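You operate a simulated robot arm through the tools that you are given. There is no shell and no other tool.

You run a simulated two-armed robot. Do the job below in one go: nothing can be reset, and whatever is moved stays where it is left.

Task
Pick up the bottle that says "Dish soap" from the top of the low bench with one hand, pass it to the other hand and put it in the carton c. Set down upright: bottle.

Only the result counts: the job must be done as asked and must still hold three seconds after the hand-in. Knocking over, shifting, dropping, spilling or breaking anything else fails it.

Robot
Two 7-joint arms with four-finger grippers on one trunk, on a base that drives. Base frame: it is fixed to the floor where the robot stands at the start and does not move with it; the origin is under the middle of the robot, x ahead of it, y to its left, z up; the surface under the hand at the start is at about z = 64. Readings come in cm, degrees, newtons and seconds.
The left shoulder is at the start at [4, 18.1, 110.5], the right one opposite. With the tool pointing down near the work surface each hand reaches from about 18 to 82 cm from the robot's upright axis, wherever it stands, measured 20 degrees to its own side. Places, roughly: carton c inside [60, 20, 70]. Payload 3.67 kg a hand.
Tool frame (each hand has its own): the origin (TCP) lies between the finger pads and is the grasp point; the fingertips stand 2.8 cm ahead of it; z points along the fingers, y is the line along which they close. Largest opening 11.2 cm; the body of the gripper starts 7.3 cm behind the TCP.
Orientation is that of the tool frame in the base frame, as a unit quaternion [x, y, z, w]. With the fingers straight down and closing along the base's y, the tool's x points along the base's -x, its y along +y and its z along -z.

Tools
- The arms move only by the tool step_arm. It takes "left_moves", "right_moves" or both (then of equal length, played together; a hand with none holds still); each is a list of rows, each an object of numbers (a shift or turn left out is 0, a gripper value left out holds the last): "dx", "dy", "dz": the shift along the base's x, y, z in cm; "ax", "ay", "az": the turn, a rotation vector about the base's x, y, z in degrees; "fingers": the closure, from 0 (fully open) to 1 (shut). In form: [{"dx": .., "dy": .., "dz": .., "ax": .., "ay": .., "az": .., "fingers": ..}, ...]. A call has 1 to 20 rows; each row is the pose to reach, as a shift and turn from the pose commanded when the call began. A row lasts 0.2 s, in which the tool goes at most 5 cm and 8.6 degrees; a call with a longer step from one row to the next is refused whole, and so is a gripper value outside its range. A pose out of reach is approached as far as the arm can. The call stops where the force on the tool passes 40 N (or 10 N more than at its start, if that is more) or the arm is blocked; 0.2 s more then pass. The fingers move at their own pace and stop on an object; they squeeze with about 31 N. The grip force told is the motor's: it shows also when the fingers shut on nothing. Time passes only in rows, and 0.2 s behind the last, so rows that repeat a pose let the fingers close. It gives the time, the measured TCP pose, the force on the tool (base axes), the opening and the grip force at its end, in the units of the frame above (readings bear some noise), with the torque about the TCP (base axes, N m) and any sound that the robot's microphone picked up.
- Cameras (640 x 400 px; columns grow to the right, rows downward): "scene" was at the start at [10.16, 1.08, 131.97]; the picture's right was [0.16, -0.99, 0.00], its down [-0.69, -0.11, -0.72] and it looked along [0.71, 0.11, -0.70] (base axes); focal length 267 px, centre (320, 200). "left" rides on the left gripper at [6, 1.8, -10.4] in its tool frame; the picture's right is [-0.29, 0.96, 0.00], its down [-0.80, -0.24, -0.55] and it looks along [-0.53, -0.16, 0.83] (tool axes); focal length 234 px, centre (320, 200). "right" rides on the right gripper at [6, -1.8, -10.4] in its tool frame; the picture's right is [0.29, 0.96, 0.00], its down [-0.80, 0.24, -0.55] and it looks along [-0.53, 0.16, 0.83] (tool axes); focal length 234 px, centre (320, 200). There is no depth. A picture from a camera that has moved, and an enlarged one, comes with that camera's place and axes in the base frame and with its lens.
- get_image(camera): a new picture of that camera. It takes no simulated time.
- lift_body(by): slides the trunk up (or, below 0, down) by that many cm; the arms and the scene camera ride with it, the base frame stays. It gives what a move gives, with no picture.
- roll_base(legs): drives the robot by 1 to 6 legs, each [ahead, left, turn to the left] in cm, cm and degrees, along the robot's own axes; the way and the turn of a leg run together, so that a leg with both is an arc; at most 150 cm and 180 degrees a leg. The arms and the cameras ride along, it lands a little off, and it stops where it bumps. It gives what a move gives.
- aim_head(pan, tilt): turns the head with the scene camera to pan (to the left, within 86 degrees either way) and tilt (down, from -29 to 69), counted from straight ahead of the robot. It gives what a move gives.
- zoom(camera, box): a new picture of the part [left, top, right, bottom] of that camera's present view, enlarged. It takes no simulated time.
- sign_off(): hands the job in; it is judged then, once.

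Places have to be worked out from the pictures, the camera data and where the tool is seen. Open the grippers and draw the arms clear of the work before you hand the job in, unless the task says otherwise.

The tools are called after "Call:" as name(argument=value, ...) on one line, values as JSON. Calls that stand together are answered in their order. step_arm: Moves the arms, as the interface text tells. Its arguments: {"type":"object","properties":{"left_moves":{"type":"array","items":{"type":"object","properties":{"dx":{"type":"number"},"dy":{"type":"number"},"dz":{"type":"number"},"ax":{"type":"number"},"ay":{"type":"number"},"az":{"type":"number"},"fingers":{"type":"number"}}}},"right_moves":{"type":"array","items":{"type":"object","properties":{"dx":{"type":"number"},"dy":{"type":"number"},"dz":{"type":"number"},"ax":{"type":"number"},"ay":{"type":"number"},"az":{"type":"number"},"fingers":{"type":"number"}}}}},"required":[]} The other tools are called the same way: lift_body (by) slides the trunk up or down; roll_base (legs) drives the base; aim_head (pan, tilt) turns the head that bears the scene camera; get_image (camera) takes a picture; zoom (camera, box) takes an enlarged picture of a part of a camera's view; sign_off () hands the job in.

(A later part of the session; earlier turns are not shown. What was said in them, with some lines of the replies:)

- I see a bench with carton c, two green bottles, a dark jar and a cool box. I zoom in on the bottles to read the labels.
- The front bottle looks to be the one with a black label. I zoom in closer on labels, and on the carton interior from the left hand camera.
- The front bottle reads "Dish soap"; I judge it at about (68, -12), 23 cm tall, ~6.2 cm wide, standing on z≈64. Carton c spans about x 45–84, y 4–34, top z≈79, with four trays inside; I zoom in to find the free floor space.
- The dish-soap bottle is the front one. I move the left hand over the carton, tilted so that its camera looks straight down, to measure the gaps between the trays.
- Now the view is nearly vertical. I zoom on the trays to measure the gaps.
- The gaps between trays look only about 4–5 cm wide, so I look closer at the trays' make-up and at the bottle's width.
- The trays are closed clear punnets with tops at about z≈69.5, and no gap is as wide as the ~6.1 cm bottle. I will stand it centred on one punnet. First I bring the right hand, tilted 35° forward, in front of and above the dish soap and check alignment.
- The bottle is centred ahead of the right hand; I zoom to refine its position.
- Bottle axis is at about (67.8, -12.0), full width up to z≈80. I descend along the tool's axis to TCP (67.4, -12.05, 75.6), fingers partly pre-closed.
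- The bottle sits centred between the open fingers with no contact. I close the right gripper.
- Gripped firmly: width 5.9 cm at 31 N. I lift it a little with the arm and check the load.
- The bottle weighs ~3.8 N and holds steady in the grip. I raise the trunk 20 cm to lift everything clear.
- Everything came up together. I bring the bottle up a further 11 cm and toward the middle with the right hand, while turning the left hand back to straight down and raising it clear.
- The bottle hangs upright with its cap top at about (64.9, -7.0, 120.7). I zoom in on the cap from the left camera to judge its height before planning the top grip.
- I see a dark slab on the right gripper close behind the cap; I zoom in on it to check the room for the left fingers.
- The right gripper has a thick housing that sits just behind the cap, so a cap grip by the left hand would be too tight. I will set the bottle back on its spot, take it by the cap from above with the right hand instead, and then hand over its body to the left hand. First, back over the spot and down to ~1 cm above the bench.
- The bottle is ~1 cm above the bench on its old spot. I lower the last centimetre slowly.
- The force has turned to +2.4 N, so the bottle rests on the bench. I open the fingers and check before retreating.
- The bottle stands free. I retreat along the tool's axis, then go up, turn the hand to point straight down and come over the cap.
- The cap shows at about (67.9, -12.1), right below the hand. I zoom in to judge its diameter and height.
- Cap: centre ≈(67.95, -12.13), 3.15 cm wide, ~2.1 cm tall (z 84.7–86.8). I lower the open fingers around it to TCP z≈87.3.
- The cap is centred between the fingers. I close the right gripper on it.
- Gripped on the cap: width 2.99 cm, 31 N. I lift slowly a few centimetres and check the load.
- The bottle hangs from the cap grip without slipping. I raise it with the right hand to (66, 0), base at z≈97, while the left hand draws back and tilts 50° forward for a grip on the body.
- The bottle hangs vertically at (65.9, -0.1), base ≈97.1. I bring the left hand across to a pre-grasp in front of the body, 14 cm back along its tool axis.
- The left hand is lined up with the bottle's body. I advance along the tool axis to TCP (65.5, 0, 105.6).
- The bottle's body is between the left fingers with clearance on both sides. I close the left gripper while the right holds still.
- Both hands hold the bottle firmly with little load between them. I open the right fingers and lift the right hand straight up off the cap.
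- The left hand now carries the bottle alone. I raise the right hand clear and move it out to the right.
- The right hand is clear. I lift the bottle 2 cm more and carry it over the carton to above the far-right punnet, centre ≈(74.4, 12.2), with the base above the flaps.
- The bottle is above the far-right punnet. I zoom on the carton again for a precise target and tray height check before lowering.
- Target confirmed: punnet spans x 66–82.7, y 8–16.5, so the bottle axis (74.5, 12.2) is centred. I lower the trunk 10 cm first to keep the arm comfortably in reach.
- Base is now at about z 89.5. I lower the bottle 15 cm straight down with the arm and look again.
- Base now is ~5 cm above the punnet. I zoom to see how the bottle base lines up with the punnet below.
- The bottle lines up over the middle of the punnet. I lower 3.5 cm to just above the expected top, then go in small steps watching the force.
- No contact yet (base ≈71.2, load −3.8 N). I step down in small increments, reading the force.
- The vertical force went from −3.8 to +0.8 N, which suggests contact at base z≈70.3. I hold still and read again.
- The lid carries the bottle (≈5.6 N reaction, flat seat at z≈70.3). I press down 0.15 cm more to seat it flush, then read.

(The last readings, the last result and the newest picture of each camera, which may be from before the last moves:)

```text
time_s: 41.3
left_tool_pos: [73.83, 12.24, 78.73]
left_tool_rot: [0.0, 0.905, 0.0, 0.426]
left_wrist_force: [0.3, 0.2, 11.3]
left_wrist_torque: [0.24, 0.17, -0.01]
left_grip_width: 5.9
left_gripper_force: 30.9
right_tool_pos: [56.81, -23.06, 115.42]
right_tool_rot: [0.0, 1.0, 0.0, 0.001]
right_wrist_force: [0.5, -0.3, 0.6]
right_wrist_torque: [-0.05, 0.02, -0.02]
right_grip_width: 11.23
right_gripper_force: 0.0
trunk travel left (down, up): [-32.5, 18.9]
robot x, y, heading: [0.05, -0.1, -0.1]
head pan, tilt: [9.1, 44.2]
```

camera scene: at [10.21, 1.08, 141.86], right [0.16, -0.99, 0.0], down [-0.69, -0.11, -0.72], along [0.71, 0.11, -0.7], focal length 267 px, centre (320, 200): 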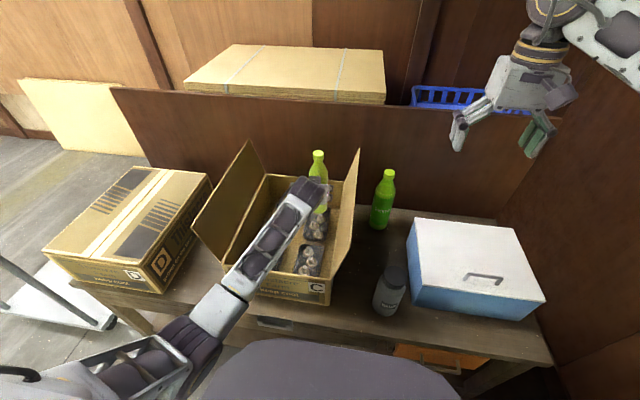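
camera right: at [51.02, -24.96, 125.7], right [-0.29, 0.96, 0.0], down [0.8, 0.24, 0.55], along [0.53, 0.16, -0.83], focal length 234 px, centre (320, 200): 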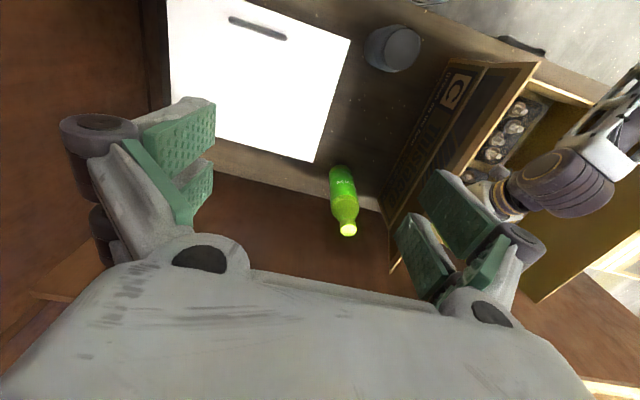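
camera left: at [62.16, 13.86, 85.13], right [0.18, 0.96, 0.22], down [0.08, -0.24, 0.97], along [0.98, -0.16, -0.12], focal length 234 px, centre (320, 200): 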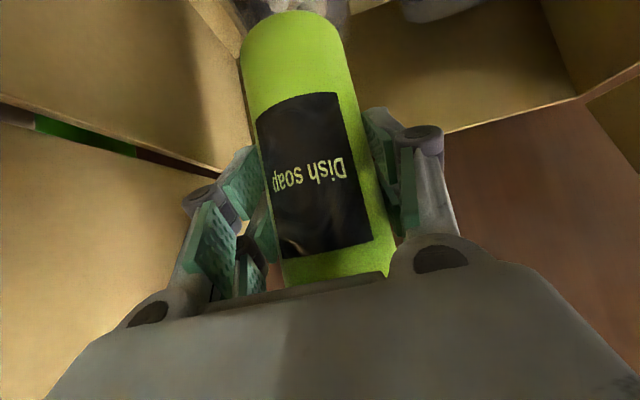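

Contact is firm (11 N). I ease back 0.1 cm and open the left fingers slowly.

Call:
step_arm(left_moves=[{"dz": 0.1, "fingers": 1}, {"dz": 0.1, "fingers": 0.42}, {"dz": 0.1, "fingers": 0.36}, {"dz": 0.1, "fingers": 0.3}, {"dz": 0.1, "fingers": 0.28}])

Call:
get_image(camera="left")

Call:
zoom(camera="scene", box=[270, 140, 370, 290])

```text
time_s: 42.5
left_tool_pos: [74.04, 12.09, 78.75]
left_tool_rot: [0.001, 0.905, -0.001, 0.425]
left_wrist_force: [0.9, -0.7, -0.2]
left_wrist_torque: [-0.03, -0.04, -0.03]
left_grip_width: 8.04
left_gripper_force: 0.0
right_tool_pos: [57.0, -23.08, 115.27]
right_tool_rot: [0.0, 1.0, 0.0, 0.0]
right_wrist_force: [0.3, 0.2, 0.5]
right_wrist_torque: [-0.02, 0.03, -0.02]
right_grip_width: 11.23
right_gripper_force: 0.0
trunk travel left (down, up): [-32.5, 18.9]
robot x, y, heading: [0.08, -0.13, -0.2]
head pan, tilt: [9.1, 44.2]
```

```text
taken
camera left: at [62.18, 13.94, 80.78], right [0.18, 0.96, 0.22], down [0.08, -0.24, 0.97], along [0.98, -0.16, -0.12], focal length 234 px, centre (320, 200)
```

left: 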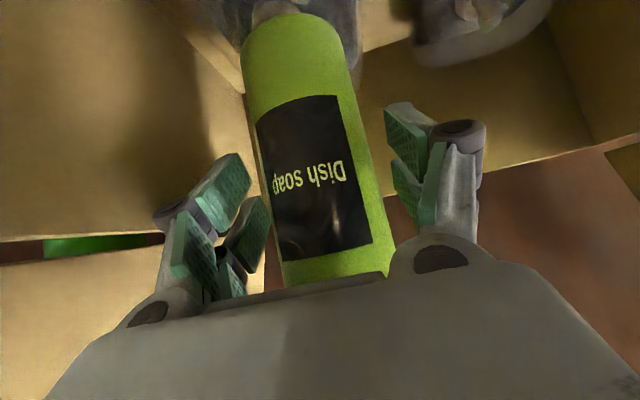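

```text
2.67 times, centred on (320, 215) of scene
camera zoom: at [10.15, 1.07, 141.86], right [0.16, -0.99, 0.0], down [-0.69, -0.11, -0.72], along [0.71, 0.11, -0.7], focal length 712 px, centre (320, 160)
```

zoom: 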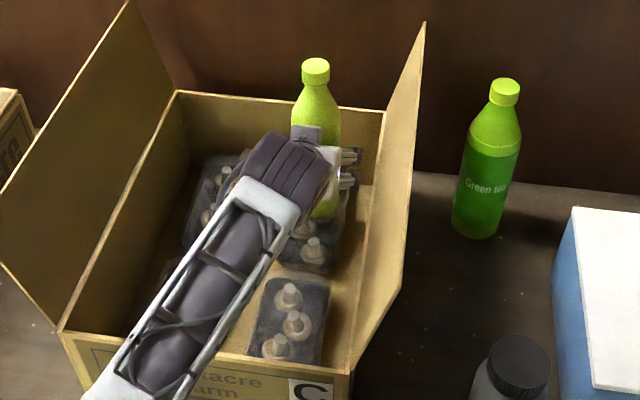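

The bottle stands on its own with the fingers clear on both sides. I withdraw the left hand back along its tool axis, slowly at first.

Call:
step_arm(left_moves=[{"dx": -0.8, "dz": 0.65, "fingers": 0.25}, {"dx": -1.9, "dz": 1.6, "fingers": 0.25}, {"dx": -3.4, "dz": 2.9, "fingers": 0.25}, {"dx": -5.4, "dz": 4.5, "fingers": 0.25}, {"dx": -7.7, "dz": 6.4, "fingers": 0.25}, {"dx": -10, "dz": 8.4, "fingers": 0.25}, {"dx": -11.5, "dz": 9.6, "fingers": 0.25}, {"dx": -11.5, "dz": 9.6, "fingers": 0.25}])

Call:
get_image(camera="left")

Call:
get_image(camera="scene")

```text
time_s: 44.3
left_tool_pos: [62.48, 12.1, 88.21]
left_tool_rot: [0.0, 0.905, 0.0, 0.425]
left_wrist_force: [0.6, 0.7, 0.4]
left_wrist_torque: [-0.02, -0.01, 0.05]
left_grip_width: 8.39
left_gripper_force: 0.0
right_tool_pos: [56.96, -23.11, 115.32]
right_tool_rot: [0.0, 1.0, 0.0, 0.001]
right_wrist_force: [0.2, -0.2, 0.3]
right_wrist_torque: [0.02, -0.02, 0.0]
right_grip_width: 11.19
right_gripper_force: 0.1
trunk travel left (down, up): [-32.5, 18.9]
robot x, y, heading: [0.19, 0.15, 0.0]
head pan, tilt: [9.1, 44.2]
```

```text
taken
camera left: at [50.66, 13.9, 90.44], right [0.18, 0.96, 0.22], down [0.08, -0.24, 0.97], along [0.98, -0.16, -0.12], focal length 234 px, centre (320, 200)
```

left: 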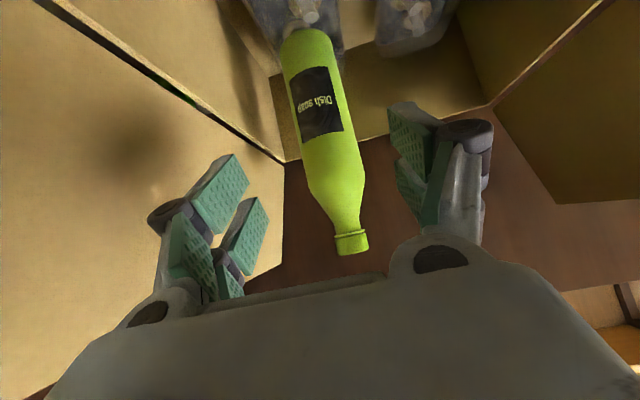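

```text
taken
camera scene: at [10.19, 1.07, 141.86], right [0.16, -0.99, 0.0], down [-0.69, -0.11, -0.72], along [0.71, 0.11, -0.7], focal length 267 px, centre (320, 200)
```

scene: 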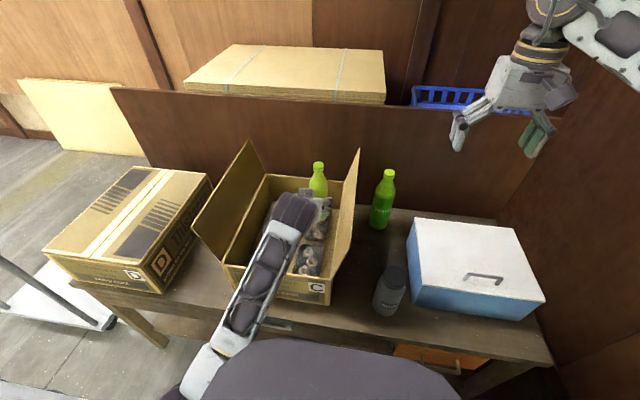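

The bottle stands upright in the carton and the left hand is clear of it. I raise the left hand well above the carton.

Call:
step_arm(left_moves=[{"dz": 3, "fingers": 0.2}, {"dz": 6, "fingers": 0.1}, {"dz": 9, "ay": 6, "fingers": 0}, {"dz": 12, "ay": 13, "fingers": 0}, {"dz": 15, "dy": 2, "ay": 20, "fingers": 0}, {"dz": 18, "dy": 4, "dx": -2, "ay": 28, "fingers": 0}, {"dz": 20, "dy": 7, "dx": -5, "ay": 36, "fingers": 0}, {"dz": 21, "dy": 10, "dx": -8, "ay": 43, "fingers": 0}, {"dz": 21, "dy": 13, "dx": -11, "ay": 50, "fingers": 0}, {"dz": 21, "dy": 13, "dx": -11, "ay": 50, "fingers": 0}])

Call:
get_image(camera="scene")

Call:
get_image(camera="left")

Call:
get_image(camera="right")

```text
time_s: 46.5
left_tool_pos: [64.52, 33.03, 96.41]
left_tool_rot: [-0.007, 1.0, 0.009, 0.002]
left_wrist_force: [-0.4, -0.9, 0.8]
left_wrist_torque: [0.0, 0.0, 0.01]
left_grip_width: 11.21
left_gripper_force: 0.0
left hand out of reach, approached as far as the arm can: row 6, 7, 8, 9, 10
right_tool_pos: [56.91, -23.19, 115.34]
right_tool_rot: [0.0, 1.0, 0.0, -0.001]
right_wrist_force: [-0.4, -0.3, 0.3]
right_wrist_torque: [0.06, -0.01, 0.0]
right_grip_width: 11.21
right_gripper_force: 0.0
trunk travel left (down, up): [-32.5, 18.9]
robot x, y, heading: [-0.38, 0.24, 0.0]
head pan, tilt: [9.1, 44.2]
```

```text
taken
camera scene: at [10.13, 0.97, 141.87], right [0.16, -0.99, 0.0], down [-0.69, -0.11, -0.72], along [0.71, 0.11, -0.7], focal length 267 px, centre (320, 200)
```

scene: 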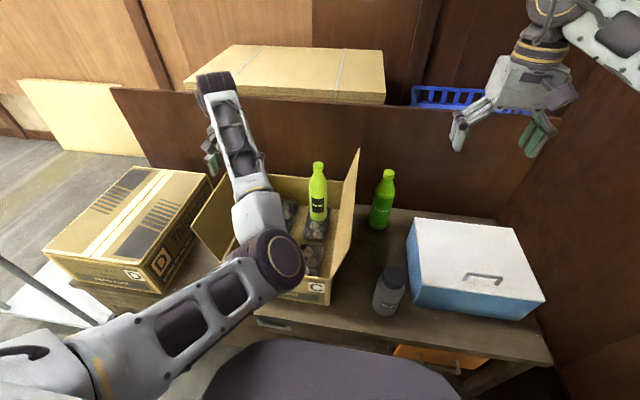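

```text
taken
camera left: at [58.57, 34.48, 106.86], right [0.27, 0.96, 0.02], down [0.8, -0.24, 0.55], along [0.54, -0.14, -0.83], focal length 234 px, centre (320, 200)
```

left: 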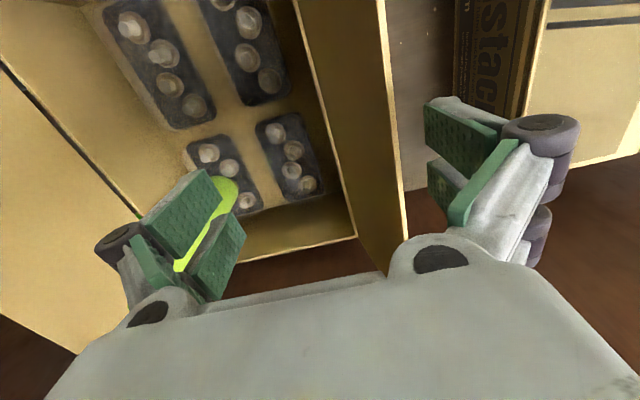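

```text
taken
camera right: at [50.95, -25.06, 125.72], right [-0.29, 0.96, 0.0], down [0.8, 0.24, 0.55], along [0.53, 0.16, -0.83], focal length 234 px, centre (320, 200)
```

right: 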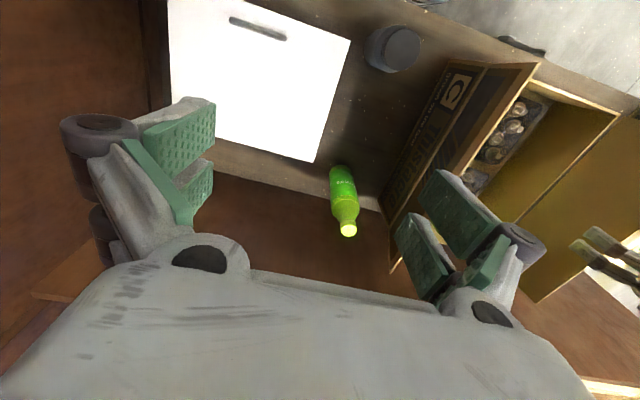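

The left arm could not reach the asked pose and ended at (64.5, 33, 96), its open fingers hovering near the left flap's top edge without contact. I lift the trunk 18 cm to raise both arms straight up and clear.

Call:
lift_body(by=18)

Call:
get_image(camera="scene")

Call:
get_image(camera="left")

```text
time_s: 48.5
left_tool_pos: [64.74, 33.07, 114.38]
left_tool_rot: [-0.01, 1.0, 0.005, 0.004]
left_wrist_force: [-0.2, -0.4, 0.0]
left_wrist_torque: [0.0, 0.01, -0.01]
left_grip_width: 11.22
left_gripper_force: 0.0
right_tool_pos: [56.95, -23.07, 133.28]
right_tool_rot: [0.0, 1.0, 0.0, 0.0]
right_wrist_force: [1.0, -0.3, 0.0]
right_wrist_torque: [0.03, 0.03, 0.01]
right_grip_width: 11.19
right_gripper_force: 0.1
trunk travel left (down, up): [-50.5, 0.9]
robot x, y, heading: [-0.23, 0.24, 0.1]
head pan, tilt: [9.1, 44.2]
```

```text
taken
camera scene: at [10.19, 1.07, 159.92], right [0.16, -0.99, 0.0], down [-0.69, -0.11, -0.72], along [0.71, 0.11, -0.7], focal length 267 px, centre (320, 200)
```

scene: 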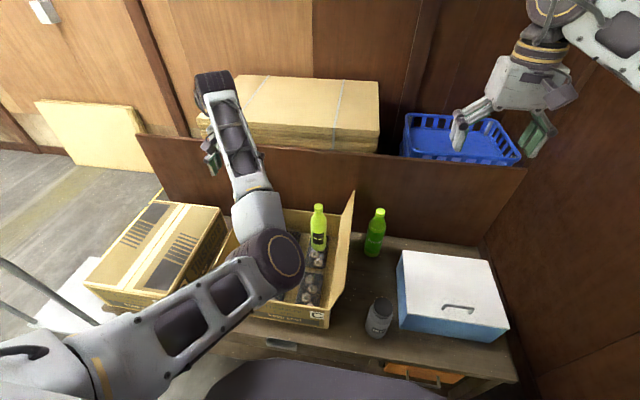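

```text
taken
camera left: at [58.6, 34.62, 124.91], right [0.27, 0.96, 0.01], down [0.8, -0.23, 0.56], along [0.54, -0.14, -0.83], focal length 234 px, centre (320, 200)
```

left: 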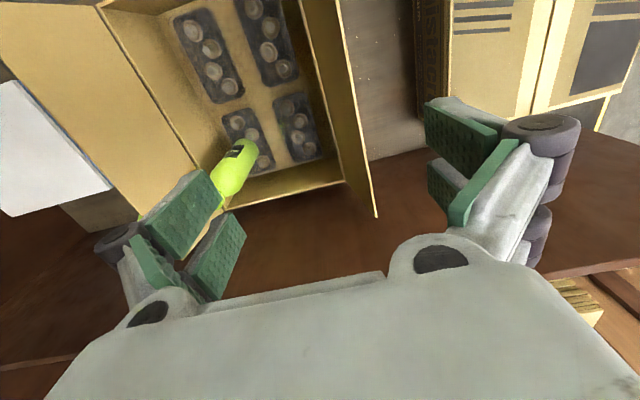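

Both arms are clear. I zoom in to verify that the bottle stands upright and the punnets and flaps are undisturbed.

Call:
zoom(camera="scene", box=[270, 180, 400, 340])

Call:
zoom(camera="left", box=[130, 0, 370, 220])

Call:
get_image(camera="right")

```text
2.50 times, centred on (335, 260) of scene
camera zoom: at [10.19, 1.07, 159.92], right [0.16, -0.99, 0.0], down [-0.69, -0.11, -0.72], along [0.71, 0.11, -0.7], focal length 667 px, centre (282, 50)
```

zoom: 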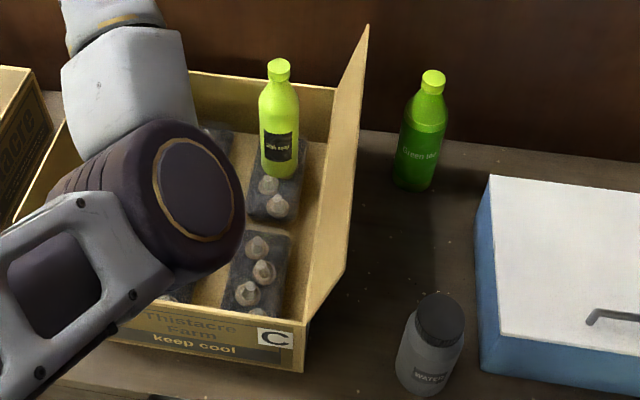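

```text
1.82 times, centred on (250, 110) of left
camera zoom: at [58.6, 34.62, 124.91], right [0.27, 0.96, 0.01], down [0.8, -0.23, 0.56], along [0.54, -0.14, -0.83], focal length 426 px, centre (447, 364)
```

zoom: 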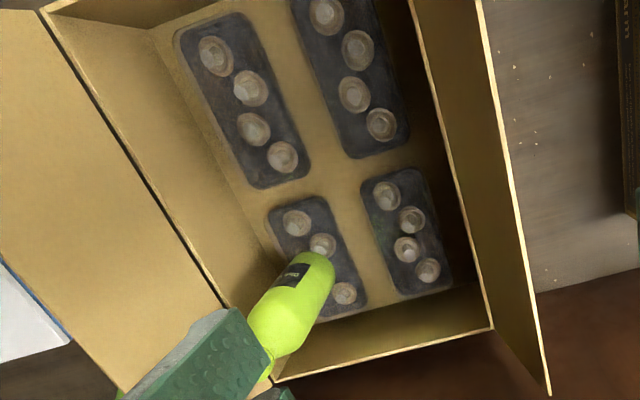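

```text
taken
camera right: at [51.01, -24.96, 143.76], right [-0.29, 0.96, 0.0], down [0.8, 0.24, 0.55], along [0.53, 0.16, -0.83], focal length 234 px, centre (320, 200)
```

right: 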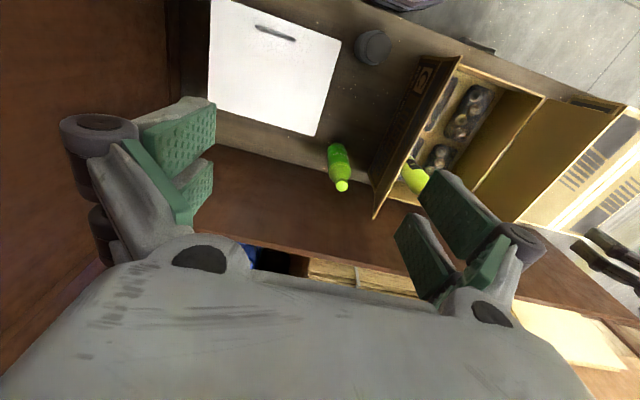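

The dish soap is standing upright on the closed punnet inside carton c. The other bottles, punnets, flaps and cool box look undisturbed, and both grippers are open and clear. I hand the job in.

Call:
sign_off()

```text
The job is handed in.
```

The dish soap bottle is standing upright in carton c, and the job is handed in. I don't have the judge's verdict.

- **Placement:** the bottle stands on the closed lid of the far-right mushroom punnet, not on the carton floor. The bottle measured 5.9 cm across, and every gap I measured between the punnets was narrower than that. Its base is about 9 cm below the carton rim.
- **Hand-over:** I first gripped the bottle by its body with the right hand, but that left no room for the left hand to take it. I set it back on its spot, lifted it by the cap with the right hand, and passed the body to the left hand.
- **Other items:** in the last pictures the green tea, water bottle, cool box, punnets and carton flaps look undisturbed.
- **Left arm:** when drawing back, it could not reach the pose I asked for. Its open fingers ended up close to the left flap's top edge, with no contact force. I raised the trunk 18 cm, which lifted both arms clear.
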